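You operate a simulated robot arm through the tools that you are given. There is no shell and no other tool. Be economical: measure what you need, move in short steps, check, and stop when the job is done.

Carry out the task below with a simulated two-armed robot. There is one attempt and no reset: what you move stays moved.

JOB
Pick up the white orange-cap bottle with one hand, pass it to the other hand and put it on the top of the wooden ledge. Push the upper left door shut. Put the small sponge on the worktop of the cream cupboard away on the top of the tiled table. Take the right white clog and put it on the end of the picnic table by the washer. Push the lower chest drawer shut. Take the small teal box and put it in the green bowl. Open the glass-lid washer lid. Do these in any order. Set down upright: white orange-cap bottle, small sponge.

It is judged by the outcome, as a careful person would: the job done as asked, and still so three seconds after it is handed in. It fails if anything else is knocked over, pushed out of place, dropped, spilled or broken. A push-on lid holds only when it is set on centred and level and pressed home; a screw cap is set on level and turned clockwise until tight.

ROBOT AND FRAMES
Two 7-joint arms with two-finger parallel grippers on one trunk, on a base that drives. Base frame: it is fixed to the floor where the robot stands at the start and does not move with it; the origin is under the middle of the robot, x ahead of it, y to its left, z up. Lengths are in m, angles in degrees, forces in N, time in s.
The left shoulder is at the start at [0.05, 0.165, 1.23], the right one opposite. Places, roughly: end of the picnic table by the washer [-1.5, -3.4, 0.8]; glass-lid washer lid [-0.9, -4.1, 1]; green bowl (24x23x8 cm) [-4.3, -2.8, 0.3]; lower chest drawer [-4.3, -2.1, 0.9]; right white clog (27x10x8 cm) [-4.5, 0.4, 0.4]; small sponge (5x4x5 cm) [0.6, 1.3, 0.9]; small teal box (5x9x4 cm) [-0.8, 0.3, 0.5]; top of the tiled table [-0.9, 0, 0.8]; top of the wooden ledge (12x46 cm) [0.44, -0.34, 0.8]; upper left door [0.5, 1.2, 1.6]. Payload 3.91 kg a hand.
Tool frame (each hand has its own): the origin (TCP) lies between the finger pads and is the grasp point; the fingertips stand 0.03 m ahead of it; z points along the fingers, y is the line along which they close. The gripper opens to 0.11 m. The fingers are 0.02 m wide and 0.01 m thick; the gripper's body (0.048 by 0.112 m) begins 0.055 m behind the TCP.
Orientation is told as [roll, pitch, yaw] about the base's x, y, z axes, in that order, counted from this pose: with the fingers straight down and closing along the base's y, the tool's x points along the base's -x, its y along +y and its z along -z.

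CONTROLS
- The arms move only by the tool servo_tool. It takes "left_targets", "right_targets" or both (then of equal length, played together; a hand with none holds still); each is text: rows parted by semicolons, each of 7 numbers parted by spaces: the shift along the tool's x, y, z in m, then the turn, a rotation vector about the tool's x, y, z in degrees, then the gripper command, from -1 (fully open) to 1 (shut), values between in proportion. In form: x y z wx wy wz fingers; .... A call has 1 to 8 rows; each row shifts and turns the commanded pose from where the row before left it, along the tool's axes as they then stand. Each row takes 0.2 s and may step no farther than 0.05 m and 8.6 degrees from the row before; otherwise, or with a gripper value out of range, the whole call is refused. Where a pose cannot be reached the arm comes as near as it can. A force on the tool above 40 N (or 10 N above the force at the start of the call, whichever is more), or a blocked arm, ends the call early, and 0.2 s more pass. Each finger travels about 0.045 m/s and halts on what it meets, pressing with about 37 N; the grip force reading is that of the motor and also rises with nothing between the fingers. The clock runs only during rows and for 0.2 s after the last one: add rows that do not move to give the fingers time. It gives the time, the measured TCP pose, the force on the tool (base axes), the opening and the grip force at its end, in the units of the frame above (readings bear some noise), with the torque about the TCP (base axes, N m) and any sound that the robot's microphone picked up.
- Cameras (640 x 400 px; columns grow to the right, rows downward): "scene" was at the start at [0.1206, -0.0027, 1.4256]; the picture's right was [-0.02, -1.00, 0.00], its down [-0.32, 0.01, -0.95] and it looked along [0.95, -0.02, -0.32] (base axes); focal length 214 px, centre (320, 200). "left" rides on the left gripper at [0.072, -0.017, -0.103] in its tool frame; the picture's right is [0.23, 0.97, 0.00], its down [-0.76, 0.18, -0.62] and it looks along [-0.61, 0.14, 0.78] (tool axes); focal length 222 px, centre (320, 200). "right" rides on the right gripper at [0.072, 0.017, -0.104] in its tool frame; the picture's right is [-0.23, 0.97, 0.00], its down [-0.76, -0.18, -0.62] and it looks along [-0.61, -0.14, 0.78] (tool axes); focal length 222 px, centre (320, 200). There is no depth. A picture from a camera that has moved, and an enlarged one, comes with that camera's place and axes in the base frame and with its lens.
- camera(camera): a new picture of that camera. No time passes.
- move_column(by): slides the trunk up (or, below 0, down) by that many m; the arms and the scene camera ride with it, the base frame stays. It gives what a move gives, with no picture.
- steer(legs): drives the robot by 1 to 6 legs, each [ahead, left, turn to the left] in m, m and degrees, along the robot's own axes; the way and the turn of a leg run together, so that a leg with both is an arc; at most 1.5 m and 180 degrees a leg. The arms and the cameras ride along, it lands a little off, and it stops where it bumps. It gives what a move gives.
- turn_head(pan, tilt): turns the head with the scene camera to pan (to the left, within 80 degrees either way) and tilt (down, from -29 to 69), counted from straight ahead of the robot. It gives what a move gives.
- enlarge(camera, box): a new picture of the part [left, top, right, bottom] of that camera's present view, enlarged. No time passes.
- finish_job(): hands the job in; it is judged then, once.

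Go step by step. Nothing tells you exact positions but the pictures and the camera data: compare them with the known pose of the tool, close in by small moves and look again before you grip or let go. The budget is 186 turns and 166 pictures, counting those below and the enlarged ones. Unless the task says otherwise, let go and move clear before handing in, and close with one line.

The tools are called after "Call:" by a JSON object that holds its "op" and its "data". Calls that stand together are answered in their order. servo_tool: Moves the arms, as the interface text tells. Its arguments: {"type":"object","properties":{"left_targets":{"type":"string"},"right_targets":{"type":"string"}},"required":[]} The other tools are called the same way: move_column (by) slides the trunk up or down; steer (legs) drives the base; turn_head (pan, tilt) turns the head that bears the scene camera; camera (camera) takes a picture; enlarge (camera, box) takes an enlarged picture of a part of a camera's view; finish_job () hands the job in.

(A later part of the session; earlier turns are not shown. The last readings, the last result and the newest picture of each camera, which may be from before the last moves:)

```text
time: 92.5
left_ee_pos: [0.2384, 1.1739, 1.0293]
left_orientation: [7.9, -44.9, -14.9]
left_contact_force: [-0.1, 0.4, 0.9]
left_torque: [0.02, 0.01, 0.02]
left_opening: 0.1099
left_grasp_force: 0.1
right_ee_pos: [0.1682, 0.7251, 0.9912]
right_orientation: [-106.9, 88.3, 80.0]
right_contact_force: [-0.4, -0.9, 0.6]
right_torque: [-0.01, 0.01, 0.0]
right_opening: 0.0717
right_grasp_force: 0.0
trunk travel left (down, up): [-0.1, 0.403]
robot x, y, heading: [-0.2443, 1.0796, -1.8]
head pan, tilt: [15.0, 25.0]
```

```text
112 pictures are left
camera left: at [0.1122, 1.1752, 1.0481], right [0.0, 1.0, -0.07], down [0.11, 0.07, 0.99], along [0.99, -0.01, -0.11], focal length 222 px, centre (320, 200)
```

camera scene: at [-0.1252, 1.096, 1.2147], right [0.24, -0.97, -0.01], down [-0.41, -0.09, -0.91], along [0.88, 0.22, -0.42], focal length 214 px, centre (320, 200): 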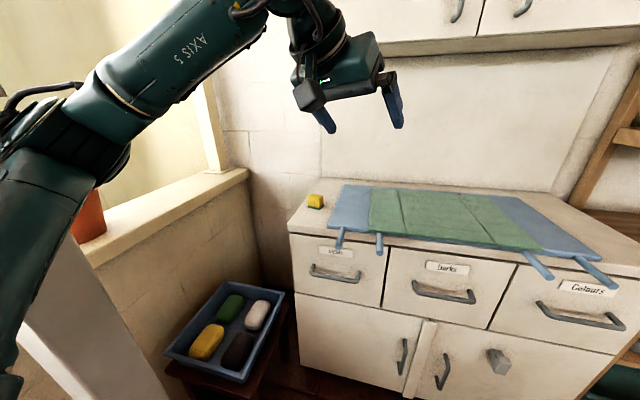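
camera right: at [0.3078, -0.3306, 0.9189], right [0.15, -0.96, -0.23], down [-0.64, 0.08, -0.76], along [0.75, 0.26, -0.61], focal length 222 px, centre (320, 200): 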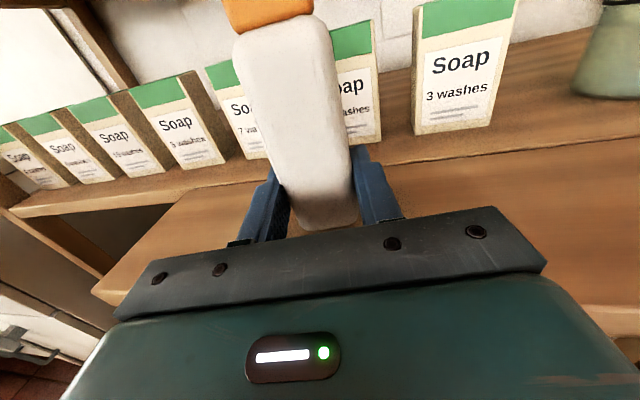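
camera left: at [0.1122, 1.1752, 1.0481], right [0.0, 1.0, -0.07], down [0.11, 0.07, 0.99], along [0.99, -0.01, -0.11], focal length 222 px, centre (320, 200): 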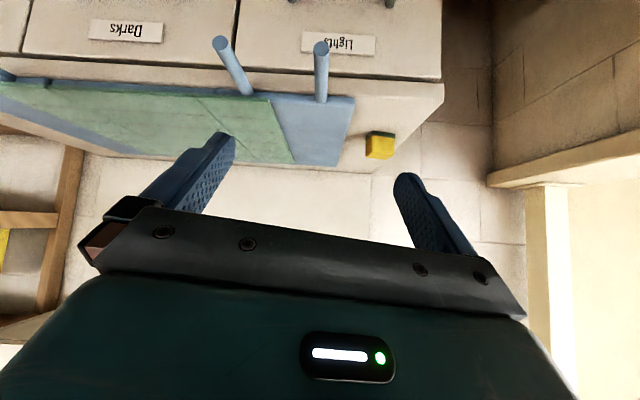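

The left elbow touched something on the left, likely the white post. I look at it.

Call:
{"op": "turn_head", "data": {"pan": 60, "tilt": 20}}

Call:
{"op": "camera", "data": {"camera": "scene"}}

```text
time: 93.7
left_ee_pos: [0.2388, 1.1743, 1.0284]
left_orientation: [7.7, -44.7, -14.8]
left_contact_force: [-0.5, 0.2, 0.7]
left_torque: [-0.01, 0.01, 0.0]
left_opening: 0.11
left_grasp_force: 0.0
right_ee_pos: [0.1678, 0.724, 0.9928]
right_orientation: [-107.6, 88.4, 79.5]
right_contact_force: [-0.2, 0.1, 0.3]
right_torque: [0.01, -0.01, -0.01]
right_opening: 0.0714
right_grasp_force: 0.0
trunk travel left (down, up): [-0.1, 0.403]
robot x, y, heading: [-0.2442, 1.0829, -1.5]
head pan, tilt: [60.0, 20.0]
```

```text
111 pictures are left
camera scene: at [-0.1729, 1.1397, 1.0759], right [0.85, -0.52, -0.01], down [-0.17, -0.26, -0.95], along [0.49, 0.81, -0.32], focal length 214 px, centre (320, 200)
```

scene: 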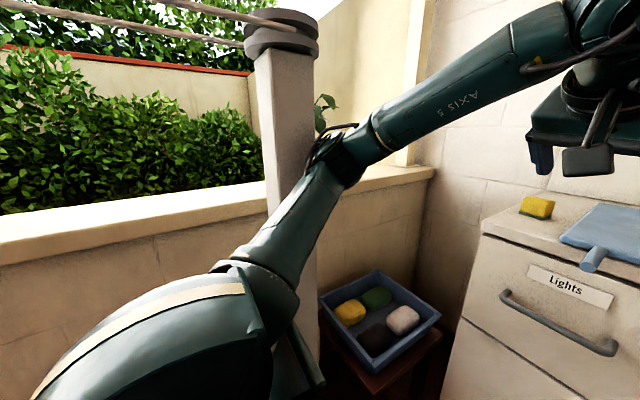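

The elbow is right at the post. I strafe right, then drive ahead past it before reaching left.

Call:
{"op": "steer", "data": {"legs": [[0, -0.13, 1.5], [0.2, 0, 0]]}}

Call:
{"op": "servo_tool", "data": {"left_targets": "-0.02 0.03 0.02 0 0 0 -1;-0.02 0.03 0.02 0 0 0 -1;-0.02 0.03 0.02 0 0 0 -1;-0.02 0.03 0.02 0 0 0 -1;-0.02 0.03 0.02 0 0 0 -1"}}

Call:
{"op": "camera", "data": {"camera": "left"}}

Call:
{"op": "camera", "data": {"camera": "scene"}}

```text
time: 96.7
left_ee_pos: [0.4403, 1.0945, 1.0231]
left_orientation: [4.4, -44.8, -9.1]
left_contact_force: [-0.4, -0.1, -0.5]
left_torque: [0.0, -0.01, 0.03]
left_opening: 0.1102
left_grasp_force: 0.0
right_ee_pos: [0.3794, 0.6279, 0.9988]
right_orientation: [-72.9, 90.0, 115.8]
right_contact_force: [0.6, 0.1, 0.1]
right_torque: [0.01, 0.01, -0.01]
right_opening: 0.0716
right_grasp_force: 0.1
trunk travel left (down, up): [-0.1, 0.403]
robot x, y, heading: [-0.0446, 0.952, 0.2]
head pan, tilt: [60.0, 20.0]
```

```text
time: 97.8
left_ee_pos: [0.5991, 1.2251, 1.0306]
left_orientation: [4.4, -44.8, -9.2]
left_contact_force: [0.0, 0.4, 0.6]
left_torque: [-0.02, 0.01, 0.02]
left_opening: 0.11
left_grasp_force: 0.0
right_ee_pos: [0.3797, 0.628, 0.9998]
right_orientation: [-72.3, 90.0, 116.4]
right_contact_force: [0.5, 0.0, 0.1]
right_torque: [-0.01, -0.01, 0.02]
right_opening: 0.0714
right_grasp_force: 0.0
trunk travel left (down, up): [-0.1, 0.403]
robot x, y, heading: [-0.0476, 0.957, 0.4]
head pan, tilt: [60.0, 20.0]
```

```text
110 pictures are left
camera left: at [0.4725, 1.2217, 1.0509], right [-0.05, 0.99, -0.11], down [0.11, 0.11, 0.99], along [0.99, 0.04, -0.12], focal length 222 px, centre (320, 200)
```

left: 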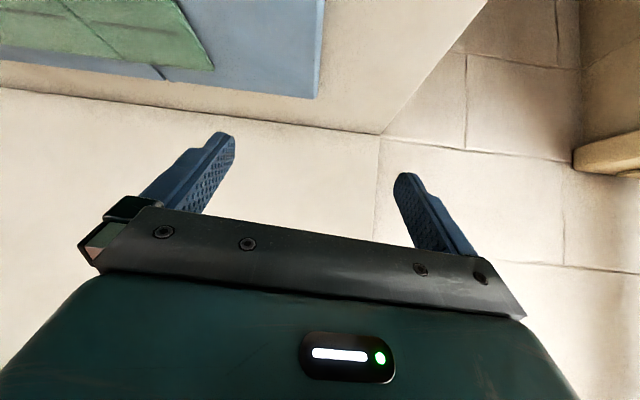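

```text
109 pictures are left
camera scene: at [0.0269, 1.0366, 1.0736], right [0.87, -0.5, 0.0], down [-0.17, -0.3, -0.94], along [0.47, 0.81, -0.34], focal length 214 px, centre (320, 200)
```

scene: 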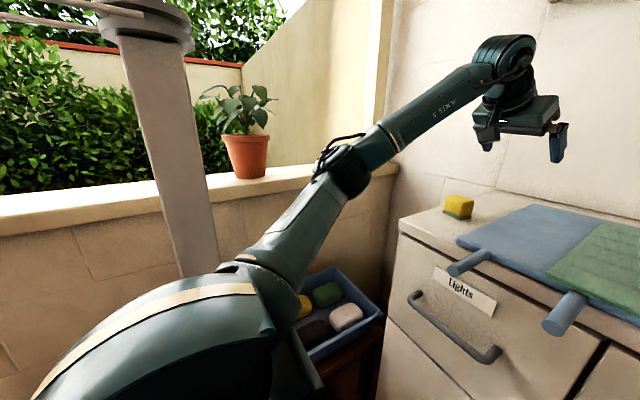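

The elbow is clear of the post now. Sponge ≈[0.534,1.275], worktop z≈0.867. I bring the hand to a pre-grasp point behind and above it.

Call:
{"op": "servo_tool", "data": {"left_targets": "0.036 0.0135 -0.0115 0 0 0 -1;0.036 0.0135 -0.0115 0 0 0 -1;0.036 0.0135 -0.0115 0 0 0 -1;0.036 0.0135 -0.0115 0 0 0 -1;0 0 0 0 0 0 -0.5;0 0 0 0 0 0 -0.5"}}

Call:
{"op": "camera", "data": {"camera": "left"}}

```text
time: 99.2
left_ee_pos: [0.4702, 1.2991, 0.9642]
left_orientation: [4.4, -44.7, -9.2]
left_contact_force: [0.8, -0.7, 0.1]
left_torque: [0.03, 0.0, 0.01]
left_opening: 0.0825
left_grasp_force: 0.1
right_ee_pos: [0.3799, 0.6276, 0.9996]
right_orientation: [-73.8, 89.9, 115.1]
right_contact_force: [0.8, 0.1, -0.2]
right_torque: [-0.02, 0.0, 0.03]
right_opening: 0.0716
right_grasp_force: 0.0
trunk travel left (down, up): [-0.1, 0.403]
robot x, y, heading: [-0.0484, 0.9545, 0.1]
head pan, tilt: [60.0, 20.0]
```

```text
108 pictures are left
camera left: at [0.3432, 1.2956, 0.9845], right [-0.06, 0.99, -0.11], down [0.11, 0.11, 0.99], along [0.99, 0.04, -0.12], focal length 222 px, centre (320, 200)
```

left: 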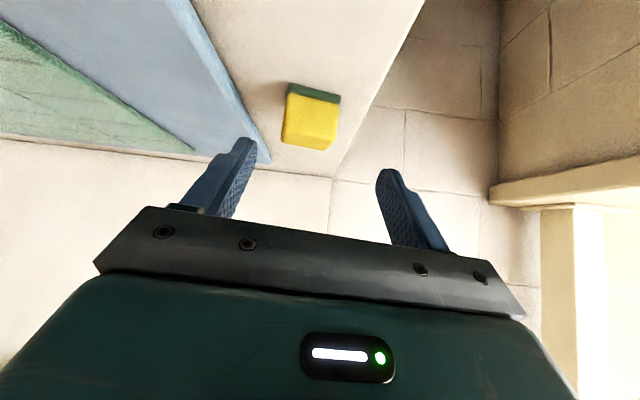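

Call:
{"op": "servo_tool", "data": {"left_targets": "0.0035 -0.005 0.035 0 0 0 -0.5;0.0035 -0.004 0.035 0 0 0 -0.5;0 -0.002 0.012 0 0 0 -0.5;0 0 0 0 0 0 -0.5"}}

Call:
{"op": "camera", "data": {"camera": "left"}}

Call:
{"op": "enlarge", "data": {"camera": "scene", "box": [380, 120, 580, 270]}}

```text
time: 100.2
left_ee_pos: [0.5198, 1.2878, 0.9002]
left_orientation: [4.4, -44.8, -9.1]
left_contact_force: [0.1, 0.8, 0.0]
left_torque: [-0.01, 0.01, 0.01]
left_opening: 0.0825
left_grasp_force: 0.0
right_ee_pos: [0.3792, 0.6284, 0.9993]
right_orientation: [-73.6, 90.1, 115.1]
right_contact_force: [0.1, -1.0, 0.0]
right_torque: [0.0, 0.03, 0.03]
right_opening: 0.0713
right_grasp_force: 0.1
trunk travel left (down, up): [-0.1, 0.403]
robot x, y, heading: [-0.0459, 0.9609, 0.2]
head pan, tilt: [60.0, 20.0]
```

```text
107 pictures are left
camera left: at [0.3935, 1.2833, 0.9209], right [-0.06, 0.99, -0.11], down [0.11, 0.11, 0.99], along [0.99, 0.04, -0.12], focal length 222 px, centre (320, 200)
```

left: 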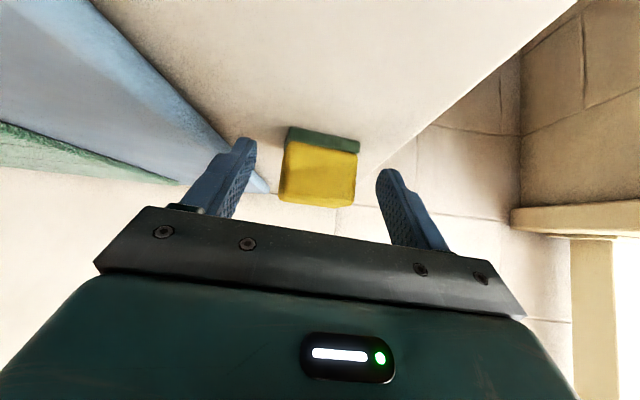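

```text
2.67 times, centred on (480, 195) of scene
camera zoom: at [0.0268, 1.0366, 1.0736], right [0.87, -0.5, 0.0], down [-0.17, -0.3, -0.94], along [0.47, 0.81, -0.34], focal length 572 px, centre (-107, 213)
```

zoom: 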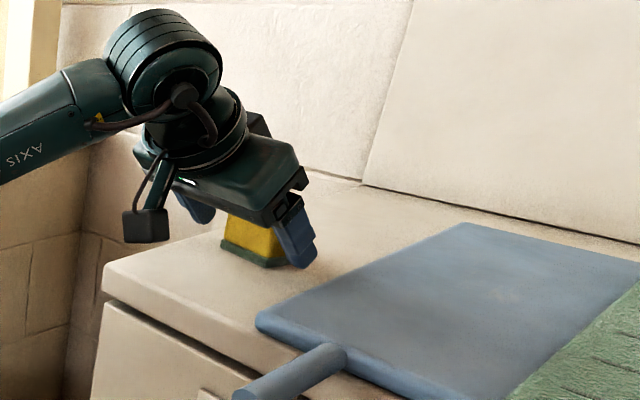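

The fingers straddle the sponge; I nudge 6 mm deeper, grip and lift.

Call:
{"op": "servo_tool", "data": {"left_targets": "-0.004 0 0.004 0 0 0 -0.5;0 0 0 0 0 0 1;0 0 0 0 0 0 1;0 0 0 0 0 0 1;0 0 0 0 0 0 1;-0.02 0 -0.02 0 0 0 1;-0.025 0 -0.025 0 0 0 1"}}

Call:
{"op": "camera", "data": {"camera": "left"}}

```text
time: 101.8
left_ee_pos: [0.5265, 1.2832, 0.966]
left_orientation: [4.3, -44.7, -9.1]
left_contact_force: [0.7, 0.1, 0.0]
left_torque: [-0.01, 0.0, 0.0]
left_opening: 0.0493
left_grasp_force: 36.9
right_ee_pos: [0.3784, 0.6293, 0.9991]
right_orientation: [-78.2, 89.9, 110.5]
right_contact_force: [0.4, 0.3, 0.6]
right_torque: [0.0, 0.02, 0.01]
right_opening: 0.0714
right_grasp_force: 0.0
trunk travel left (down, up): [-0.1, 0.403]
robot x, y, heading: [-0.0467, 0.957, 0.2]
head pan, tilt: [60.0, 20.0]
```

```text
105 pictures are left
camera left: at [0.3994, 1.2791, 0.9859], right [-0.05, 0.99, -0.11], down [0.11, 0.11, 0.99], along [0.99, 0.04, -0.12], focal length 222 px, centre (320, 200)
```

left: 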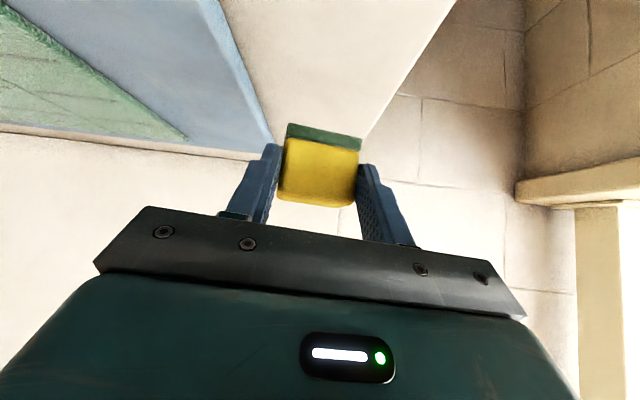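

Sponge held. I retrace: bring the hand in, back away, and then look for the tiled table behind me.

Call:
{"op": "servo_tool", "data": {"left_targets": "0.004 -0.037 -0.02 0 0 0 1;0.004 -0.037 -0.02 0 0 0 1;0.004 -0.037 -0.02 0 0 0 1;0.004 -0.037 -0.02 0 0 0 1;0.004 -0.037 -0.02 0 0 0 1"}}

Call:
{"op": "steer", "data": {"legs": [[-0.25, 0, 0], [0, -0.4, 0]]}}

Call:
{"op": "move_column", "data": {"by": 0.25}}

Call:
{"op": "turn_head", "data": {"pan": 80, "tilt": 30}}

Call:
{"op": "camera", "data": {"camera": "scene"}}

```text
time: 103.0
left_ee_pos: [0.424, 1.1045, 1.0107]
left_orientation: [4.4, -44.7, -9.2]
left_contact_force: [-0.5, -0.2, 0.2]
left_torque: [-0.01, -0.01, -0.01]
left_opening: 0.0498
left_grasp_force: 36.7
right_ee_pos: [0.3788, 0.6283, 0.9995]
right_orientation: [-78.4, 89.8, 110.3]
right_contact_force: [-0.5, 0.7, 0.7]
right_torque: [-0.04, 0.0, 0.01]
right_opening: 0.0717
right_grasp_force: 0.0
trunk travel left (down, up): [-0.1, 0.403]
robot x, y, heading: [-0.0472, 0.957, 0.2]
head pan, tilt: [60.0, 20.0]
```

```text
time: 108.5
left_ee_pos: [0.1787, 0.704, 1.0112]
left_orientation: [4.4, -44.7, -9.3]
left_contact_force: [-0.6, 0.1, 0.4]
left_torque: [0.01, 0.0, -0.01]
left_opening: 0.0489
left_grasp_force: 37.5
right_ee_pos: [0.1339, 0.2281, 0.9994]
right_orientation: [-71.5, 90.0, 117.2]
right_contact_force: [-0.8, -0.6, 0.4]
right_torque: [0.02, 0.01, 0.0]
right_opening: 0.0715
right_grasp_force: 0.1
trunk travel left (down, up): [-0.1, 0.403]
robot x, y, heading: [-0.2896, 0.5544, 0.2]
head pan, tilt: [60.0, 20.0]
```

```text
time: 111.1
left_ee_pos: [0.1782, 0.7045, 1.2606]
left_orientation: [4.4, -44.7, -9.2]
left_contact_force: [0.2, 0.5, -0.8]
left_torque: [0.03, 0.02, 0.02]
left_opening: 0.0483
left_grasp_force: 36.8
right_ee_pos: [0.135, 0.2278, 1.2498]
right_orientation: [-68.4, 89.9, 120.2]
right_contact_force: [0.9, -0.4, 0.4]
right_torque: [-0.04, 0.0, 0.01]
right_opening: 0.0713
right_grasp_force: 0.1
trunk travel left (down, up): [-0.35, 0.153]
robot x, y, heading: [-0.2906, 0.5588, 0.2]
head pan, tilt: [60.0, 20.0]
```

```text
time: 111.9
left_ee_pos: [0.1785, 0.7048, 1.2608]
left_orientation: [4.3, -44.9, -9.1]
left_contact_force: [0.6, -0.2, -0.2]
left_torque: [-0.01, 0.03, 0.01]
left_opening: 0.0486
left_grasp_force: 36.9
right_ee_pos: [0.1345, 0.2278, 1.2489]
right_orientation: [-68.8, 90.0, 120.1]
right_contact_force: [0.0, 0.1, 0.2]
right_torque: [-0.01, 0.01, -0.02]
right_opening: 0.0716
right_grasp_force: 0.0
trunk travel left (down, up): [-0.35, 0.153]
robot x, y, heading: [-0.2949, 0.5591, 0.5]
head pan, tilt: [80.0, 30.0]
```

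```text
104 pictures are left
camera scene: at [-0.2489, 0.6445, 1.3076], right [0.99, -0.17, 0.0], down [-0.09, -0.49, -0.87], along [0.15, 0.85, -0.5], focal length 214 px, centre (320, 200)
```

scene: 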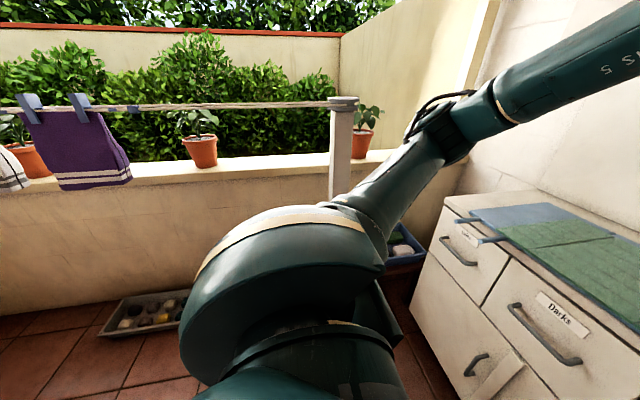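

I need to face the tables behind. I turn left in place by 100° with the hands high, then look.

Call:
{"op": "steer", "data": {"legs": [[0.05, 0, 0], [0, 0, 100]]}}

Call:
{"op": "turn_head", "data": {"pan": 55, "tilt": 35}}

Call:
{"op": "camera", "data": {"camera": "scene"}}

```text
time: 117.0
left_ee_pos: [-0.4624, 0.9976, 1.259]
left_orientation: [4.3, -44.8, 89.7]
left_contact_force: [0.2, -0.1, -0.2]
left_torque: [0.0, -0.03, 0.01]
left_opening: 0.0484
left_grasp_force: 37.2
right_ee_pos: [0.0152, 1.0279, 1.2492]
right_orientation: [-65.2, 89.9, -137.5]
right_contact_force: [-1.1, -0.3, 0.0]
right_torque: [0.02, 0.0, 0.04]
right_opening: 0.0716
right_grasp_force: 0.1
trunk travel left (down, up): [-0.35, 0.153]
robot x, y, heading: [-0.24, 0.5542, 99.2]
head pan, tilt: [80.0, 30.0]
```

```text
time: 117.9
left_ee_pos: [-0.4615, 0.9969, 1.2607]
left_orientation: [4.2, -44.8, 89.8]
left_contact_force: [-0.2, 0.3, -0.5]
left_torque: [-0.02, -0.01, 0.02]
left_opening: 0.0487
left_grasp_force: 36.6
right_ee_pos: [0.0165, 1.0281, 1.25]
right_orientation: [-65.5, 90.0, -137.8]
right_contact_force: [0.3, 0.3, -0.7]
right_torque: [0.0, -0.01, 0.01]
right_opening: 0.0715
right_grasp_force: 0.1
trunk travel left (down, up): [-0.35, 0.153]
robot x, y, heading: [-0.2434, 0.5541, 99.2]
head pan, tilt: [55.0, 35.0]
```

```text
103 pictures are left
camera scene: at [-0.3277, 0.6229, 1.2998], right [0.44, 0.9, 0.0], down [0.52, -0.25, -0.82], along [-0.74, 0.36, -0.57], focal length 214 px, centre (320, 200)
```

scene: 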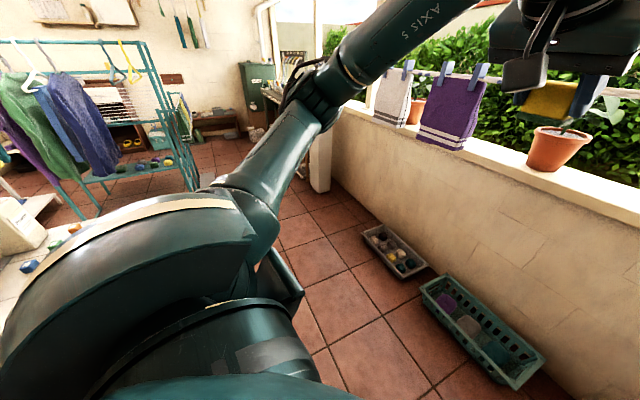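

I turn further left so the tables come in front.

Call:
{"op": "steer", "data": {"legs": [[0, 0, 70]]}}

Call:
{"op": "turn_head", "data": {"pan": 15, "tilt": 40}}

Call:
{"op": "camera", "data": {"camera": "scene"}}

```text
time: 121.4
left_ee_pos: [-0.7313, 0.4935, 1.2621]
left_orientation: [4.3, -44.8, 160.6]
left_contact_force: [0.4, -0.7, -0.7]
left_torque: [-0.01, 0.0, 0.03]
left_opening: 0.0485
left_grasp_force: 36.9
right_ee_pos: [-0.604, 0.9531, 1.2495]
right_orientation: [-62.8, 90.0, -64.2]
right_contact_force: [0.4, 0.3, -0.6]
right_torque: [-0.02, 0.03, -0.01]
right_opening: 0.0715
right_grasp_force: 0.1
trunk travel left (down, up): [-0.35, 0.153]
robot x, y, heading: [-0.2374, 0.5547, 170.0]
head pan, tilt: [55.0, 35.0]
```

```text
time: 122.5
left_ee_pos: [-0.7312, 0.4938, 1.2608]
left_orientation: [4.4, -44.8, 160.6]
left_contact_force: [0.2, 0.1, -0.5]
left_torque: [-0.02, 0.01, 0.01]
left_opening: 0.0485
left_grasp_force: 37.2
right_ee_pos: [-0.603, 0.9533, 1.2496]
right_orientation: [-64.9, 90.0, -66.3]
right_contact_force: [-0.1, -0.2, -0.9]
right_torque: [-0.04, -0.01, 0.01]
right_opening: 0.0716
right_grasp_force: 0.0
trunk travel left (down, up): [-0.35, 0.153]
robot x, y, heading: [-0.2401, 0.5577, 169.9]
head pan, tilt: [15.0, 40.0]
```

```text
102 pictures are left
camera scene: at [-0.3574, 0.5532, 1.2922], right [-0.09, 1.0, 0.0], down [0.64, 0.06, -0.77], along [-0.76, -0.07, -0.64], focal length 214 px, centre (320, 200)
```

scene: 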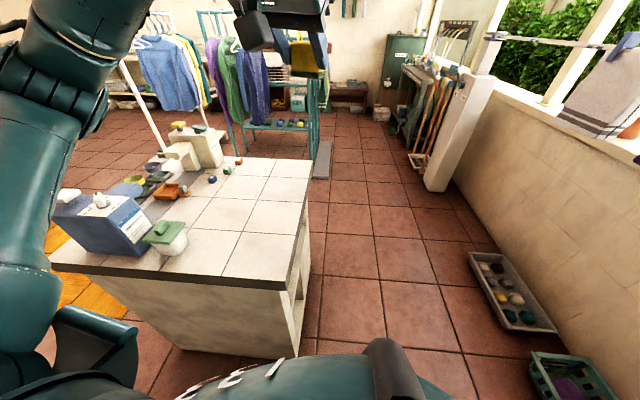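

The tiled table spans x -1.23…-0.61, y up to 0.45, with its free tiles at the near-right and an open side facing +y. I'll stand on its +y side facing it.

Call:
{"op": "steer", "data": {"legs": [[0, -0.4, 0], [0, 0, 100], [0, -0.68, 0]]}}

Call:
{"op": "turn_head", "data": {"pan": 0, "tilt": 45}}

Call:
{"op": "camera", "data": {"camera": "scene"}}

```text
time: 136.8
left_ee_pos: [-0.7038, 0.476, 1.2605]
left_orientation: [4.3, -44.9, -98.6]
left_contact_force: [-0.9, -0.3, -0.5]
left_torque: [-0.01, 0.0, 0.02]
left_opening: 0.0485
left_grasp_force: 36.9
right_ee_pos: [-1.1806, 0.5167, 1.2498]
right_orientation: [-70.0, 89.8, 29.1]
right_contact_force: [0.4, 0.9, -0.4]
right_torque: [-0.02, -0.04, -0.01]
right_opening: 0.0715
right_grasp_force: 0.1
trunk travel left (down, up): [-0.35, 0.153]
robot x, y, heading: [-0.8556, 0.9423, -89.7]
head pan, tilt: [15.0, 40.0]
```

```text
time: 137.5
left_ee_pos: [-0.7035, 0.4767, 1.26]
left_orientation: [4.3, -44.8, -98.7]
left_contact_force: [0.4, -0.2, -0.1]
left_torque: [0.03, -0.01, 0.0]
left_opening: 0.0487
left_grasp_force: 37.0
right_ee_pos: [-1.1797, 0.5169, 1.2499]
right_orientation: [-63.9, 89.9, 35.5]
right_contact_force: [0.2, 0.6, 0.1]
right_torque: [-0.02, 0.01, -0.01]
right_opening: 0.0715
right_grasp_force: 0.0
trunk travel left (down, up): [-0.35, 0.153]
robot x, y, heading: [-0.8611, 0.9468, -89.7]
head pan, tilt: [0.0, 45.0]
```

```text
101 pictures are left
camera scene: at [-0.8575, 0.8346, 1.285], right [-1.0, -0.01, 0.0], down [-0.01, 0.71, -0.71], along [0.01, -0.71, -0.71], focal length 214 px, centre (320, 200)
```

scene: 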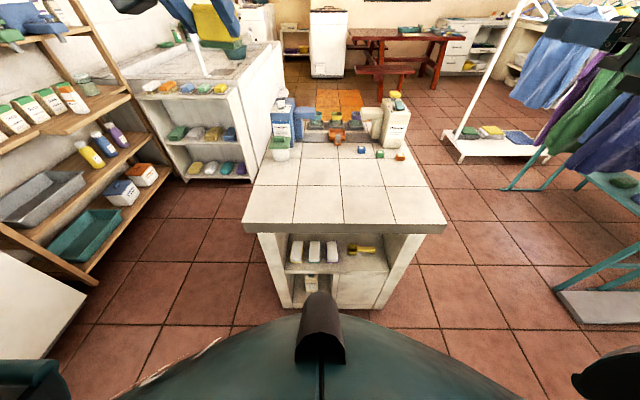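

I see the table and its open shelf. I move ahead 0.1, lower the trunk and raise the right hand a bit, to place the sponge at about [-0.75,0.37].

Call:
{"op": "steer", "data": {"legs": [[0.1, 0, 0]]}}

Call:
{"op": "servo_tool", "data": {"left_targets": "0 -0.025 0 0 0 0 1;0 -0.025 0 0 0 0 1;0 0 0 0 0 0 1", "right_targets": "0.04 0 0 0 0 0 -0.3;0.04 0 0 0 0 0 -0.3;0.03 0 0 0 0 0 -0.3"}}

Call:
{"op": "move_column", "data": {"by": -0.34}}

Call:
{"op": "camera", "data": {"camera": "scene"}}

Call:
{"op": "camera", "data": {"camera": "left"}}

```text
time: 138.7
left_ee_pos: [-0.7041, 0.3737, 1.2594]
left_orientation: [4.3, -44.6, -98.7]
left_contact_force: [-0.4, -0.4, -0.5]
left_torque: [0.02, 0.04, -0.03]
left_opening: 0.0486
left_grasp_force: 36.9
right_ee_pos: [-1.1813, 0.4141, 1.2486]
right_orientation: [-39.2, 89.9, 59.8]
right_contact_force: [0.0, 0.2, 0.3]
right_torque: [0.03, -0.02, 0.04]
right_opening: 0.0713
right_grasp_force: 0.1
trunk travel left (down, up): [-0.35, 0.153]
robot x, y, heading: [-0.8553, 0.8453, -89.6]
head pan, tilt: [0.0, 45.0]
```

```text
time: 139.5
left_ee_pos: [-0.7532, 0.3783, 1.258]
left_orientation: [4.3, -44.8, -98.6]
left_contact_force: [-0.4, 0.4, -0.2]
left_torque: [-0.02, 0.0, -0.01]
left_opening: 0.0487
left_grasp_force: 37.6
right_ee_pos: [-1.1806, 0.414, 1.3588]
right_orientation: [-138.0, 89.8, -38.3]
right_contact_force: [0.5, -0.1, 0.1]
right_torque: [0.01, -0.01, 0.03]
right_opening: 0.0714
right_grasp_force: 0.1
trunk travel left (down, up): [-0.35, 0.153]
robot x, y, heading: [-0.8552, 0.8439, -89.5]
head pan, tilt: [0.0, 45.0]
```

```text
time: 142.8
left_ee_pos: [-0.7533, 0.38, 0.9186]
left_orientation: [4.3, -44.8, -98.8]
left_contact_force: [-0.6, -0.5, 0.2]
left_torque: [-0.02, -0.01, -0.02]
left_opening: 0.0483
left_grasp_force: 36.9
right_ee_pos: [-1.1807, 0.4143, 1.019]
right_orientation: [-160.1, 89.9, -60.6]
right_contact_force: [-0.1, 1.1, 0.3]
right_torque: [0.0, -0.01, -0.03]
right_opening: 0.0717
right_grasp_force: 0.1
trunk travel left (down, up): [-0.01, 0.493]
robot x, y, heading: [-0.8572, 0.8428, -89.5]
head pan, tilt: [0.0, 45.0]
```

```text
100 pictures are left
camera scene: at [-0.8567, 0.7326, 0.945], right [-1.0, -0.01, 0.0], down [-0.01, 0.71, -0.71], along [0.01, -0.71, -0.71], focal length 214 px, centre (320, 200)
```

scene: 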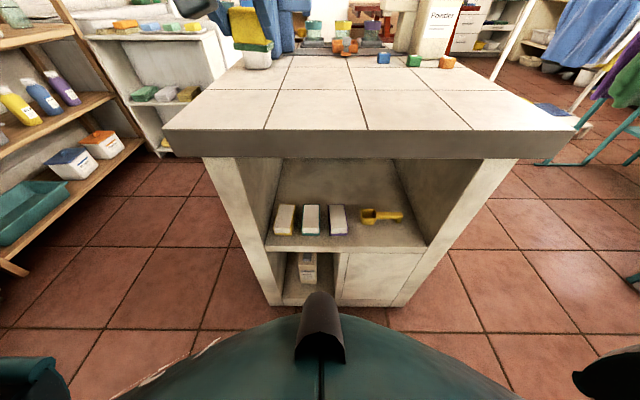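

```text
99 pictures are left
camera left: at [-0.7599, 0.5052, 0.9394], right [0.99, 0.06, -0.11], down [0.11, -0.11, 0.99], along [0.05, -0.99, -0.12], focal length 222 px, centre (320, 200)
```

left: 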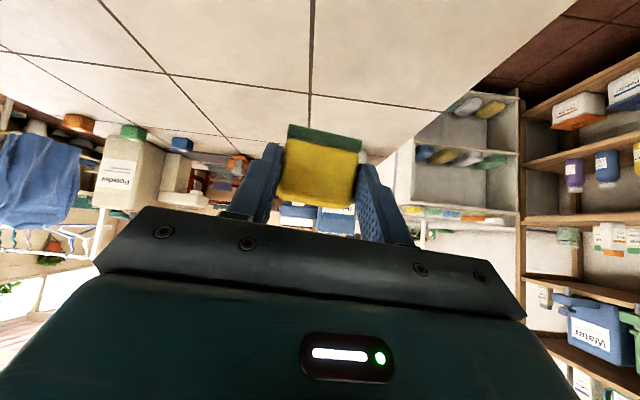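

Lower the sponge to the table top (z≈0.80) gently.

Call:
{"op": "servo_tool", "data": {"left_targets": "0.024 0 0.024 0 0 0 1;0.021 0 0.021 0 0 0 1;0.007 0 0.007 0 0 0 1;0.004 0 0.004 0 0 0 1;0 0 0 0 0 0 1"}}

Call:
{"op": "camera", "data": {"camera": "left"}}

```text
time: 144.0
left_ee_pos: [-0.7486, 0.3807, 0.8402]
left_orientation: [4.2, -45.0, -98.7]
left_contact_force: [-0.6, -0.5, 9.1]
left_torque: [-0.24, 0.23, -0.04]
left_opening: 0.0486
left_grasp_force: 36.7
right_ee_pos: [-1.1814, 0.4129, 1.0207]
right_orientation: [-163.3, 89.8, -63.6]
right_contact_force: [0.4, -0.2, 0.2]
right_torque: [-0.01, -0.01, 0.0]
right_opening: 0.0715
right_grasp_force: 0.1
trunk travel left (down, up): [-0.01, 0.493]
robot x, y, heading: [-0.8528, 0.8436, -89.7]
head pan, tilt: [0.0, 45.0]
```

```text
98 pictures are left
camera left: at [-0.7553, 0.5059, 0.8615], right [0.99, 0.06, -0.11], down [0.12, -0.11, 0.99], along [0.05, -0.99, -0.11], focal length 222 px, centre (320, 200)
```

left: 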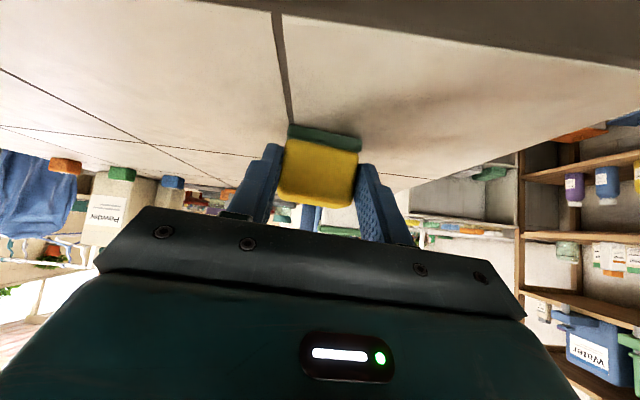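

Contact (9 N). Release and withdraw up and back.

Call:
{"op": "servo_tool", "data": {"left_targets": "0.001 0 0.001 0 0 0 1;0 0 0 0 0 0 0.1;0 0 0 0 0 0 -0.2;0 0 0 0 0 0 -0.5;0 0 0 0 0 0 -0.5;0 0 -0.03 0 0 0 -0.5;0 0 -0.04 0 0 0 -0.5;0 0 -0.045 0 0 0 -0.5"}}

Call:
{"op": "camera", "data": {"camera": "left"}}

```text
time: 145.8
left_ee_pos: [-0.7452, 0.4593, 0.9195]
left_orientation: [4.4, -44.7, -98.8]
left_contact_force: [-0.5, 0.2, -0.1]
left_torque: [-0.03, 0.0, 0.02]
left_opening: 0.0826
left_grasp_force: 0.2
right_ee_pos: [-1.1817, 0.413, 1.0198]
right_orientation: [-157.9, 89.9, -58.2]
right_contact_force: [-0.6, -0.4, -0.4]
right_torque: [-0.01, 0.0, -0.01]
right_opening: 0.0715
right_grasp_force: 0.1
trunk travel left (down, up): [-0.01, 0.493]
robot x, y, heading: [-0.8572, 0.8433, -89.5]
head pan, tilt: [0.0, 45.0]
```

```text
97 pictures are left
camera left: at [-0.7517, 0.5858, 0.9405], right [0.99, 0.06, -0.11], down [0.11, -0.11, 0.99], along [0.05, -0.99, -0.12], focal length 222 px, centre (320, 200)
```

left: 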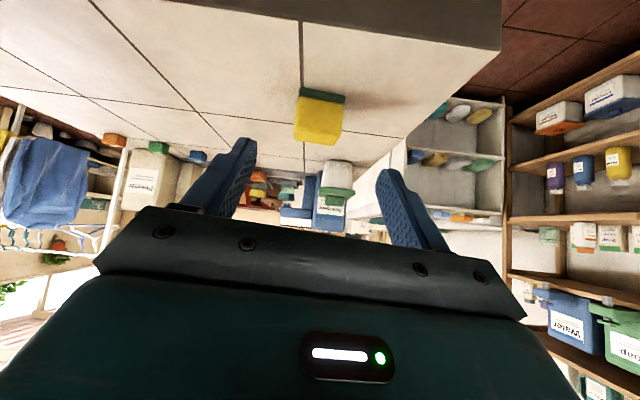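

The sponge stands on the table. Now find the small teal box in the open shelf below.

Call:
{"op": "enlarge", "data": {"camera": "scene", "box": [230, 160, 450, 300]}}

```text
2.86 times, centred on (340, 230) of scene
camera zoom: at [-0.8567, 0.7325, 0.9449], right [-1.0, -0.01, 0.0], down [-0.01, 0.71, -0.71], along [0.01, -0.71, -0.71], focal length 613 px, centre (263, 114)
```

zoom: 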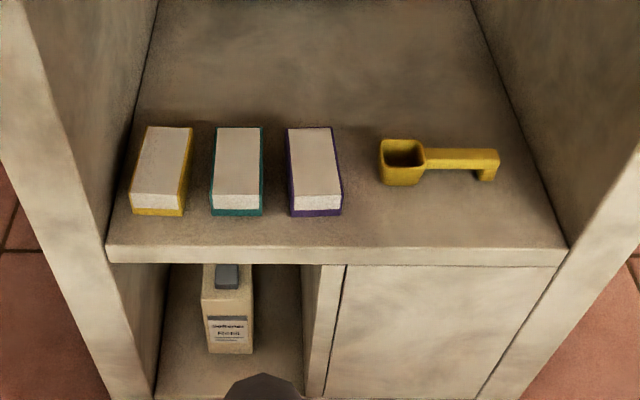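

The teal-sided box is the middle one, centre ≈[-0.827,0.37], shelf z≈0.46. I back off, then lower the left hand in front of the opening.

Call:
{"op": "steer", "data": {"legs": [[-0.22, 0, 0]]}}

Call:
{"op": "servo_tool", "data": {"left_targets": "0 -0.04 0 -2.2 0 -6.4 -0.35;0 -0.04 0 0 0 0 -0.35;0.034 0 0.034 0 0 0 -0.35;0.034 0 0.034 0 0 0 -0.35;0.034 0 0.034 0 0 0 -0.35;0.034 0 0.034 0 0 0 -0.35;0.034 0 0.034 0 0 0 -0.35;0.034 0 0.034 0 0 0 -0.35"}}

Call:
{"op": "camera", "data": {"camera": "left"}}

```text
time: 147.5
left_ee_pos: [-0.7476, 0.6796, 0.9186]
left_orientation: [4.3, -44.8, -98.8]
left_contact_force: [0.4, -0.1, -0.1]
left_torque: [-0.04, -0.01, 0.02]
left_opening: 0.0823
left_grasp_force: 0.0
right_ee_pos: [-1.1837, 0.6337, 1.0199]
right_orientation: [-154.6, 89.9, -55.1]
right_contact_force: [0.6, 0.3, 0.1]
right_torque: [-0.03, -0.03, 0.02]
right_opening: 0.0718
right_grasp_force: 0.0
trunk travel left (down, up): [-0.01, 0.493]
robot x, y, heading: [-0.8538, 1.065, -89.5]
head pan, tilt: [0.0, 45.0]
```

```text
time: 149.3
left_ee_pos: [-0.8292, 0.6834, 0.6268]
left_orientation: [-0.1, -45.0, -89.7]
left_contact_force: [-0.5, 0.6, 0.1]
left_torque: [0.0, -0.01, -0.02]
left_opening: 0.0742
left_grasp_force: 0.1
right_ee_pos: [-1.1829, 0.6344, 1.0198]
right_orientation: [-156.0, 89.9, -56.4]
right_contact_force: [-0.2, -0.2, 0.7]
right_torque: [0.01, -0.03, -0.02]
right_opening: 0.0713
right_grasp_force: 0.1
trunk travel left (down, up): [-0.01, 0.493]
robot x, y, heading: [-0.8556, 1.0642, -89.1]
head pan, tilt: [0.0, 45.0]
```

```text
95 pictures are left
camera left: at [-0.8472, 0.808, 0.6479], right [0.97, 0.17, -0.16], down [0.18, -0.1, 0.98], along [0.15, -0.98, -0.12], focal length 222 px, centre (320, 200)
```

left: 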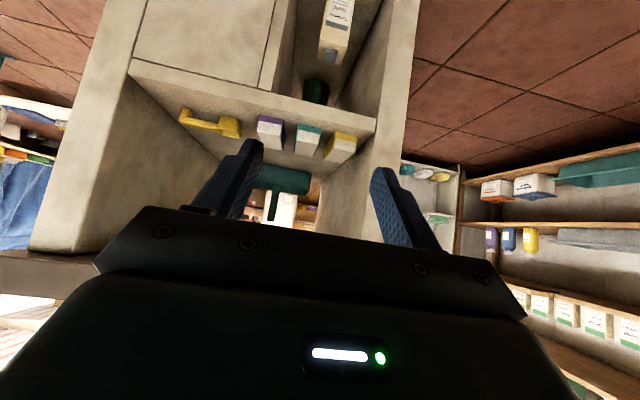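

Teal box front face at x≈-0.824, z≈0.48 confirmed. I drive ahead so the hand sits right in front of the opening.

Call:
{"op": "steer", "data": {"legs": [[0.22, 0, 0]]}}

Call:
{"op": "servo_tool", "data": {"left_targets": "0.022 0.002 0.03 0 0 0 -0.35;0.022 0.002 0.03 0 0 0 -0.35;0.01 0 0.03 0 0 0 -0.35;0 0 0 0 0 0 -0.35"}}

Call:
{"op": "camera", "data": {"camera": "left"}}

Call:
{"op": "enlarge", "data": {"camera": "scene", "box": [230, 160, 450, 300]}}

```text
time: 151.0
left_ee_pos: [-0.8272, 0.4626, 0.6267]
left_orientation: [0.1, -45.0, -90.0]
left_contact_force: [1.1, 0.7, -0.1]
left_torque: [0.02, -0.03, 0.02]
left_opening: 0.0744
left_grasp_force: 0.0
right_ee_pos: [-1.1813, 0.4145, 1.0198]
right_orientation: [-159.4, 89.9, -60.1]
right_contact_force: [0.0, -0.3, 0.8]
right_torque: [-0.01, 0.01, 0.0]
right_opening: 0.0715
right_grasp_force: 0.1
trunk travel left (down, up): [-0.01, 0.493]
robot x, y, heading: [-0.8518, 0.8423, -89.4]
head pan, tilt: [0.0, 45.0]
```

```text
time: 152.0
left_ee_pos: [-0.8233, 0.4374, 0.5256]
left_orientation: [0.0, -44.9, -89.9]
left_contact_force: [-0.5, -0.3, -0.6]
left_torque: [-0.02, -0.02, -0.03]
left_opening: 0.0742
left_grasp_force: 0.1
right_ee_pos: [-1.1807, 0.4142, 1.0192]
right_orientation: [-157.0, 89.9, -57.4]
right_contact_force: [-0.6, -0.2, 0.2]
right_torque: [0.01, 0.03, -0.03]
right_opening: 0.0715
right_grasp_force: 0.0
trunk travel left (down, up): [-0.01, 0.493]
robot x, y, heading: [-0.8558, 0.8468, -89.6]
head pan, tilt: [0.0, 45.0]
```

```text
94 pictures are left
camera left: at [-0.8422, 0.5611, 0.5468], right [0.97, 0.16, -0.16], down [0.18, -0.1, 0.98], along [0.15, -0.98, -0.12], focal length 222 px, centre (320, 200)
```

left: 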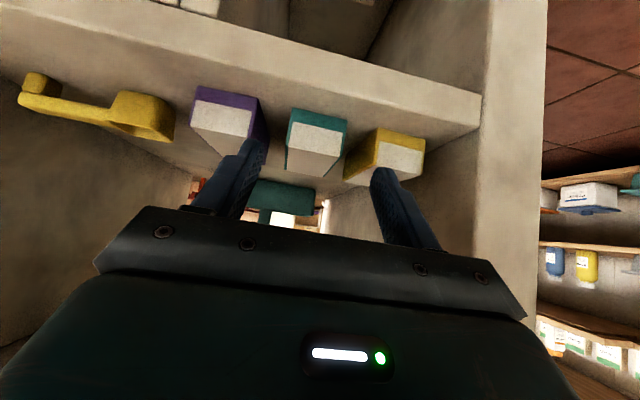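

```text
2.86 times, centred on (340, 230) of scene
camera zoom: at [-0.8571, 0.7327, 0.9449], right [-1.0, -0.01, 0.0], down [-0.01, 0.71, -0.71], along [0.01, -0.71, -0.71], focal length 613 px, centre (263, 114)
```

zoom: 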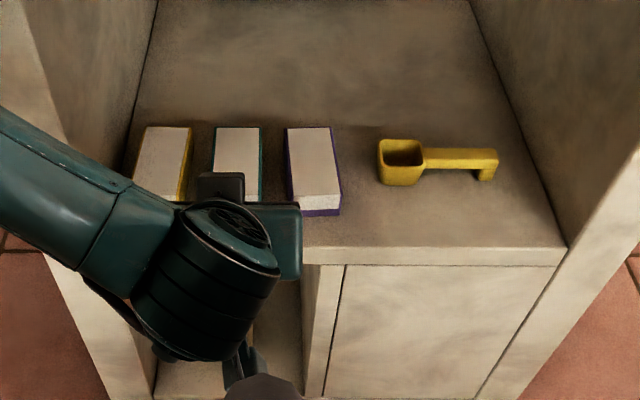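

I narrow the gripper to 6 cm, centre on x≈-0.827 and go in.

Call:
{"op": "servo_tool", "data": {"left_targets": "0 -0.004 0 0 0 0 -0.13;-0.008 0 0.008 0 0 0 -0.13;-0.006 0 0.025 0 0 0 -0.13;0 0 0 0 0 0 -0.13"}}

Call:
{"op": "camera", "data": {"camera": "left"}}

```text
time: 153.0
left_ee_pos: [-0.8271, 0.4061, 0.5132]
left_orientation: [0.1, -45.0, -89.9]
left_contact_force: [-0.5, 0.2, -0.5]
left_torque: [0.0, 0.01, 0.0]
left_opening: 0.0619
left_grasp_force: 0.1
right_ee_pos: [-1.1815, 0.4138, 1.0192]
right_orientation: [-158.2, 89.9, -58.9]
right_contact_force: [1.0, 0.3, 0.1]
right_torque: [0.02, 0.0, -0.03]
right_opening: 0.0715
right_grasp_force: 0.1
trunk travel left (down, up): [-0.01, 0.493]
robot x, y, heading: [-0.8591, 0.8417, -89.8]
head pan, tilt: [0.0, 45.0]
```

```text
92 pictures are left
camera left: at [-0.8448, 0.5295, 0.5337], right [0.97, 0.16, -0.16], down [0.18, -0.1, 0.98], along [0.15, -0.98, -0.12], focal length 222 px, centre (320, 200)
```

left: 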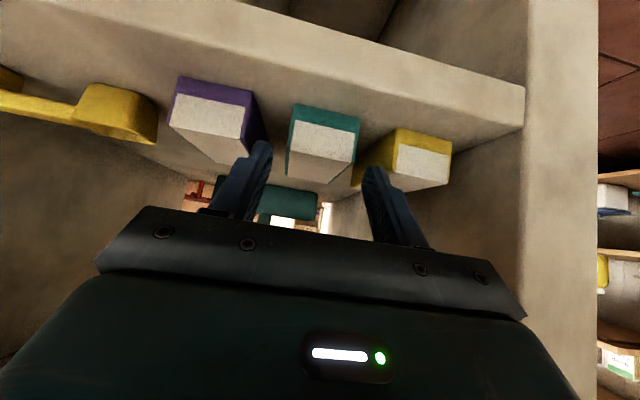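

Call:
{"op": "servo_tool", "data": {"left_targets": "-0.003 0.003 0.012 0 0 0 -0.13;-0.004 0 0.014 0 0 0 -0.13;-0.003 0 0.01 0 0 0 -0.13;0 0 0 0 0 0 -0.13"}}

Call:
{"op": "camera", "data": {"camera": "left"}}

```text
time: 154.0
left_ee_pos: [-0.8243, 0.372, 0.4934]
left_orientation: [0.2, -45.0, -90.0]
left_contact_force: [-0.1, -0.4, 0.2]
left_torque: [0.0, -0.02, 0.02]
left_opening: 0.0621
left_grasp_force: 0.1
right_ee_pos: [-1.1822, 0.413, 1.0191]
right_orientation: [-158.4, 89.9, -58.9]
right_contact_force: [-0.1, 0.1, 0.0]
right_torque: [-0.02, 0.01, 0.01]
right_opening: 0.0716
right_grasp_force: 0.0
trunk travel left (down, up): [-0.01, 0.493]
robot x, y, heading: [-0.8511, 0.8458, -89.6]
head pan, tilt: [0.0, 45.0]
```

```text
91 pictures are left
camera left: at [-0.8425, 0.4969, 0.5144], right [0.97, 0.16, -0.16], down [0.18, -0.1, 0.98], along [0.15, -0.98, -0.12], focal length 222 px, centre (320, 200)
```

left: 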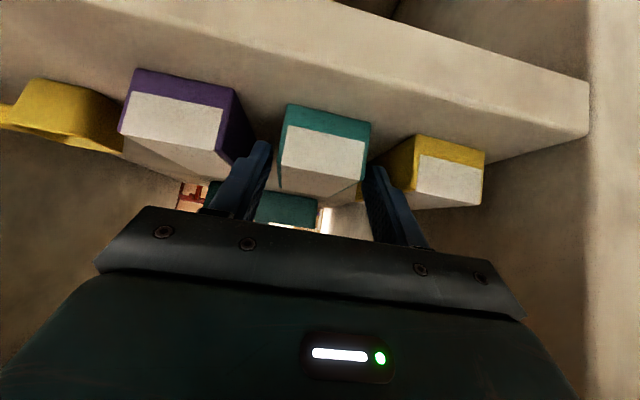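

Call:
{"op": "servo_tool", "data": {"left_targets": "0 0 0 0 0 0 0.1;0 0 0 0 0 0 1;0 0 0 0 0 0 1;0 0 0 0 0 0 1;-0.014 0 -0.014 0 0 0 1;-0.014 0 -0.014 0 0 0 1"}}

Call:
{"op": "camera", "data": {"camera": "left"}}

```text
time: 155.4
left_ee_pos: [-0.8237, 0.3713, 0.5329]
left_orientation: [0.2, -45.0, -89.9]
left_contact_force: [-0.4, 0.2, -1.3]
left_torque: [0.06, 0.02, -0.01]
left_opening: 0.0496
left_grasp_force: 36.1
right_ee_pos: [-1.1819, 0.4141, 1.0183]
right_orientation: [-156.3, 89.8, -57.1]
right_contact_force: [-0.1, 0.4, -0.6]
right_torque: [0.0, -0.03, -0.02]
right_opening: 0.0714
right_grasp_force: 0.1
trunk travel left (down, up): [-0.01, 0.493]
robot x, y, heading: [-0.8528, 0.8457, -89.6]
head pan, tilt: [0.0, 45.0]
```

```text
90 pictures are left
camera left: at [-0.8428, 0.4966, 0.5548], right [0.97, 0.16, -0.16], down [0.18, -0.1, 0.98], along [0.15, -0.98, -0.12], focal length 222 px, centre (320, 200)
```

left: 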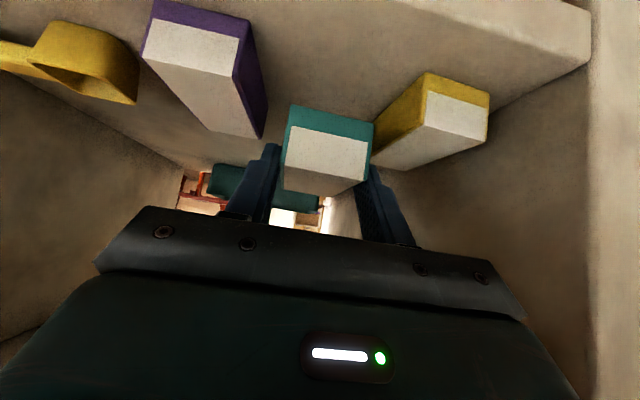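

Teal box lifted. I back out, raise the trunk, and turn west to travel toward the clog.

Call:
{"op": "steer", "data": {"legs": [[-0.22, 0, 0]]}}

Call:
{"op": "move_column", "data": {"by": 0.35}}

Call:
{"op": "steer", "data": {"legs": [[0, 0, -90]]}}

Call:
{"op": "turn_head", "data": {"pan": 0, "tilt": 20}}

Call:
{"op": "camera", "data": {"camera": "scene"}}

```text
time: 157.1
left_ee_pos: [-0.8276, 0.588, 0.5328]
left_orientation: [0.2, -45.1, -90.0]
left_contact_force: [-0.6, 0.0, -1.5]
left_torque: [0.09, 0.01, -0.01]
left_opening: 0.0497
left_grasp_force: 36.6
right_ee_pos: [-1.1838, 0.6309, 1.0183]
right_orientation: [-150.2, 90.0, -50.9]
right_contact_force: [0.7, 0.1, 0.8]
right_torque: [0.04, 0.02, 0.01]
right_opening: 0.0715
right_grasp_force: 0.0
trunk travel left (down, up): [-0.01, 0.493]
robot x, y, heading: [-0.8592, 1.0618, -89.7]
head pan, tilt: [0.0, 45.0]
```

```text
time: 160.5
left_ee_pos: [-0.8268, 0.5888, 0.8821]
left_orientation: [0.1, -45.1, -90.1]
left_contact_force: [0.3, 0.2, -1.9]
left_torque: [0.06, 0.0, 0.03]
left_opening: 0.0496
left_grasp_force: 36.6
right_ee_pos: [-1.185, 0.6313, 1.3687]
right_orientation: [-149.8, 89.9, -50.6]
right_contact_force: [-0.5, -0.5, 0.4]
right_torque: [0.04, -0.03, 0.01]
right_opening: 0.0714
right_grasp_force: 0.0
trunk travel left (down, up): [-0.36, 0.143]
robot x, y, heading: [-0.8564, 1.0584, -89.9]
head pan, tilt: [0.0, 45.0]
```

```text
time: 164.7
left_ee_pos: [-1.3291, 1.0306, 0.8829]
left_orientation: [0.1, -45.0, 179.8]
left_contact_force: [0.3, 0.2, -1.8]
left_torque: [0.01, -0.05, -0.01]
left_opening: 0.0496
left_grasp_force: 36.8
right_ee_pos: [-1.2858, 1.3886, 1.3685]
right_orientation: [-152.9, 90.0, -143.7]
right_contact_force: [0.0, 1.5, 0.6]
right_torque: [0.0, 0.01, -0.02]
right_opening: 0.0716
right_grasp_force: 0.1
trunk travel left (down, up): [-0.36, 0.143]
robot x, y, heading: [-0.8573, 1.0578, -179.7]
head pan, tilt: [0.0, 45.0]
```

```text
time: 165.6
left_ee_pos: [-1.3283, 1.031, 0.8835]
left_orientation: [0.1, -45.0, 179.8]
left_contact_force: [0.1, 0.6, -1.6]
left_torque: [0.01, -0.06, -0.01]
left_opening: 0.0498
left_grasp_force: 37.2
right_ee_pos: [-1.2853, 1.388, 1.3686]
right_orientation: [-152.9, 89.9, -143.6]
right_contact_force: [-0.1, 0.4, -0.2]
right_torque: [-0.04, -0.02, -0.02]
right_opening: 0.0717
right_grasp_force: 0.0
trunk travel left (down, up): [-0.36, 0.143]
robot x, y, heading: [-0.8538, 1.062, -179.9]
head pan, tilt: [0.0, 20.0]
```

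```text
89 pictures are left
camera scene: at [-0.982, 1.0594, 1.3335], right [0.0, 1.0, 0.0], down [0.34, 0.0, -0.94], along [-0.94, 0.0, -0.34], focal length 214 px, centre (320, 200)
```

scene: 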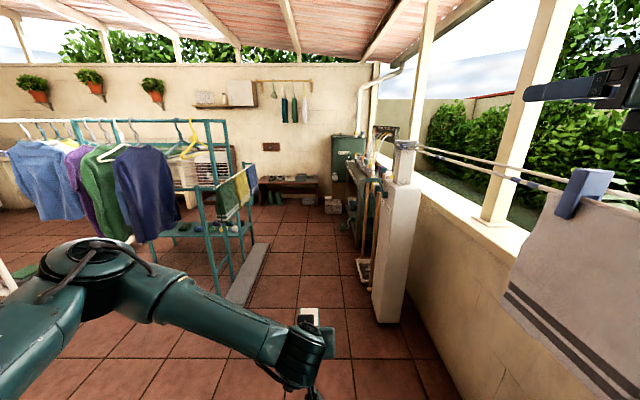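

A corridor leads west between the clothes rack (left, to y≈0.46) and the broom rack (right, from y≈1.36). I centre on y≈0.9 and advance part way.

Call:
{"op": "steer", "data": {"legs": [[0.1, 0.16, 0], [0.85, 0, 0]]}}

Call:
{"op": "turn_head", "data": {"pan": 45, "tilt": 35}}

Call:
{"op": "camera", "data": {"camera": "scene"}}

Call:
{"op": "turn_head", "data": {"pan": -35, "tilt": 30}}

Call:
{"op": "camera", "data": {"camera": "scene"}}

```text
time: 171.8
left_ee_pos: [-2.2925, 0.8603, 0.8826]
left_orientation: [0.0, -45.0, -179.8]
left_contact_force: [-0.6, -0.1, -2.1]
left_torque: [0.0, -0.09, 0.0]
left_opening: 0.0497
left_grasp_force: 37.0
right_ee_pos: [-2.2505, 1.2177, 1.3682]
right_orientation: [-150.1, 89.9, -140.5]
right_contact_force: [0.2, 0.6, -0.8]
right_torque: [0.01, 0.02, 0.0]
right_opening: 0.0715
right_grasp_force: 0.1
trunk travel left (down, up): [-0.36, 0.143]
robot x, y, heading: [-1.82, 0.891, -179.7]
head pan, tilt: [0.0, 20.0]
```

```text
time: 172.9
left_ee_pos: [-2.2912, 0.8612, 0.8821]
left_orientation: [0.1, -44.9, -179.8]
left_contact_force: [0.8, 0.6, -1.4]
left_torque: [-0.03, -0.06, 0.0]
left_opening: 0.0497
left_grasp_force: 37.4
right_ee_pos: [-2.251, 1.2191, 1.3692]
right_orientation: [-153.4, 90.0, -143.9]
right_contact_force: [-0.2, -0.1, 0.4]
right_torque: [0.01, 0.01, -0.01]
right_opening: 0.0715
right_grasp_force: 0.0
trunk travel left (down, up): [-0.36, 0.143]
robot x, y, heading: [-1.8163, 0.8951, -179.4]
head pan, tilt: [45.0, 35.0]
```

```text
88 pictures are left
camera scene: at [-1.9132, 0.829, 1.3098], right [-0.71, 0.7, 0.0], down [0.4, 0.41, -0.82], along [-0.57, -0.58, -0.57], focal length 214 px, centre (320, 200)
```

scene: 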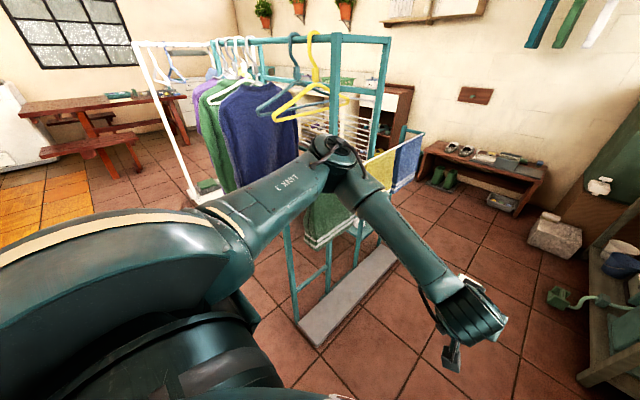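

```text
time: 174.5
left_ee_pos: [-2.2918, 0.861, 0.8834]
left_orientation: [0.1, -45.0, -179.8]
left_contact_force: [-0.3, -0.4, -2.9]
left_torque: [-0.01, -0.08, -0.03]
left_opening: 0.0498
left_grasp_force: 37.1
right_ee_pos: [-2.2494, 1.2183, 1.3696]
right_orientation: [-154.3, 89.9, -144.8]
right_contact_force: [0.1, 0.2, -0.4]
right_torque: [-0.06, -0.02, 0.02]
right_opening: 0.0715
right_grasp_force: 0.1
trunk travel left (down, up): [-0.36, 0.143]
robot x, y, heading: [-1.8195, 0.8947, -179.4]
head pan, tilt: [-35.0, 30.0]
```

```text
87 pictures are left
camera scene: at [-1.926, 0.9429, 1.3175], right [0.57, 0.82, 0.0], down [0.41, -0.28, -0.87], along [-0.71, 0.49, -0.5], focal length 214 px, centre (320, 200)
```

scene: 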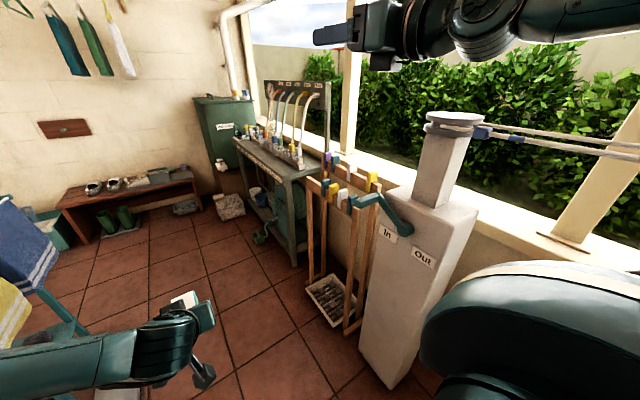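

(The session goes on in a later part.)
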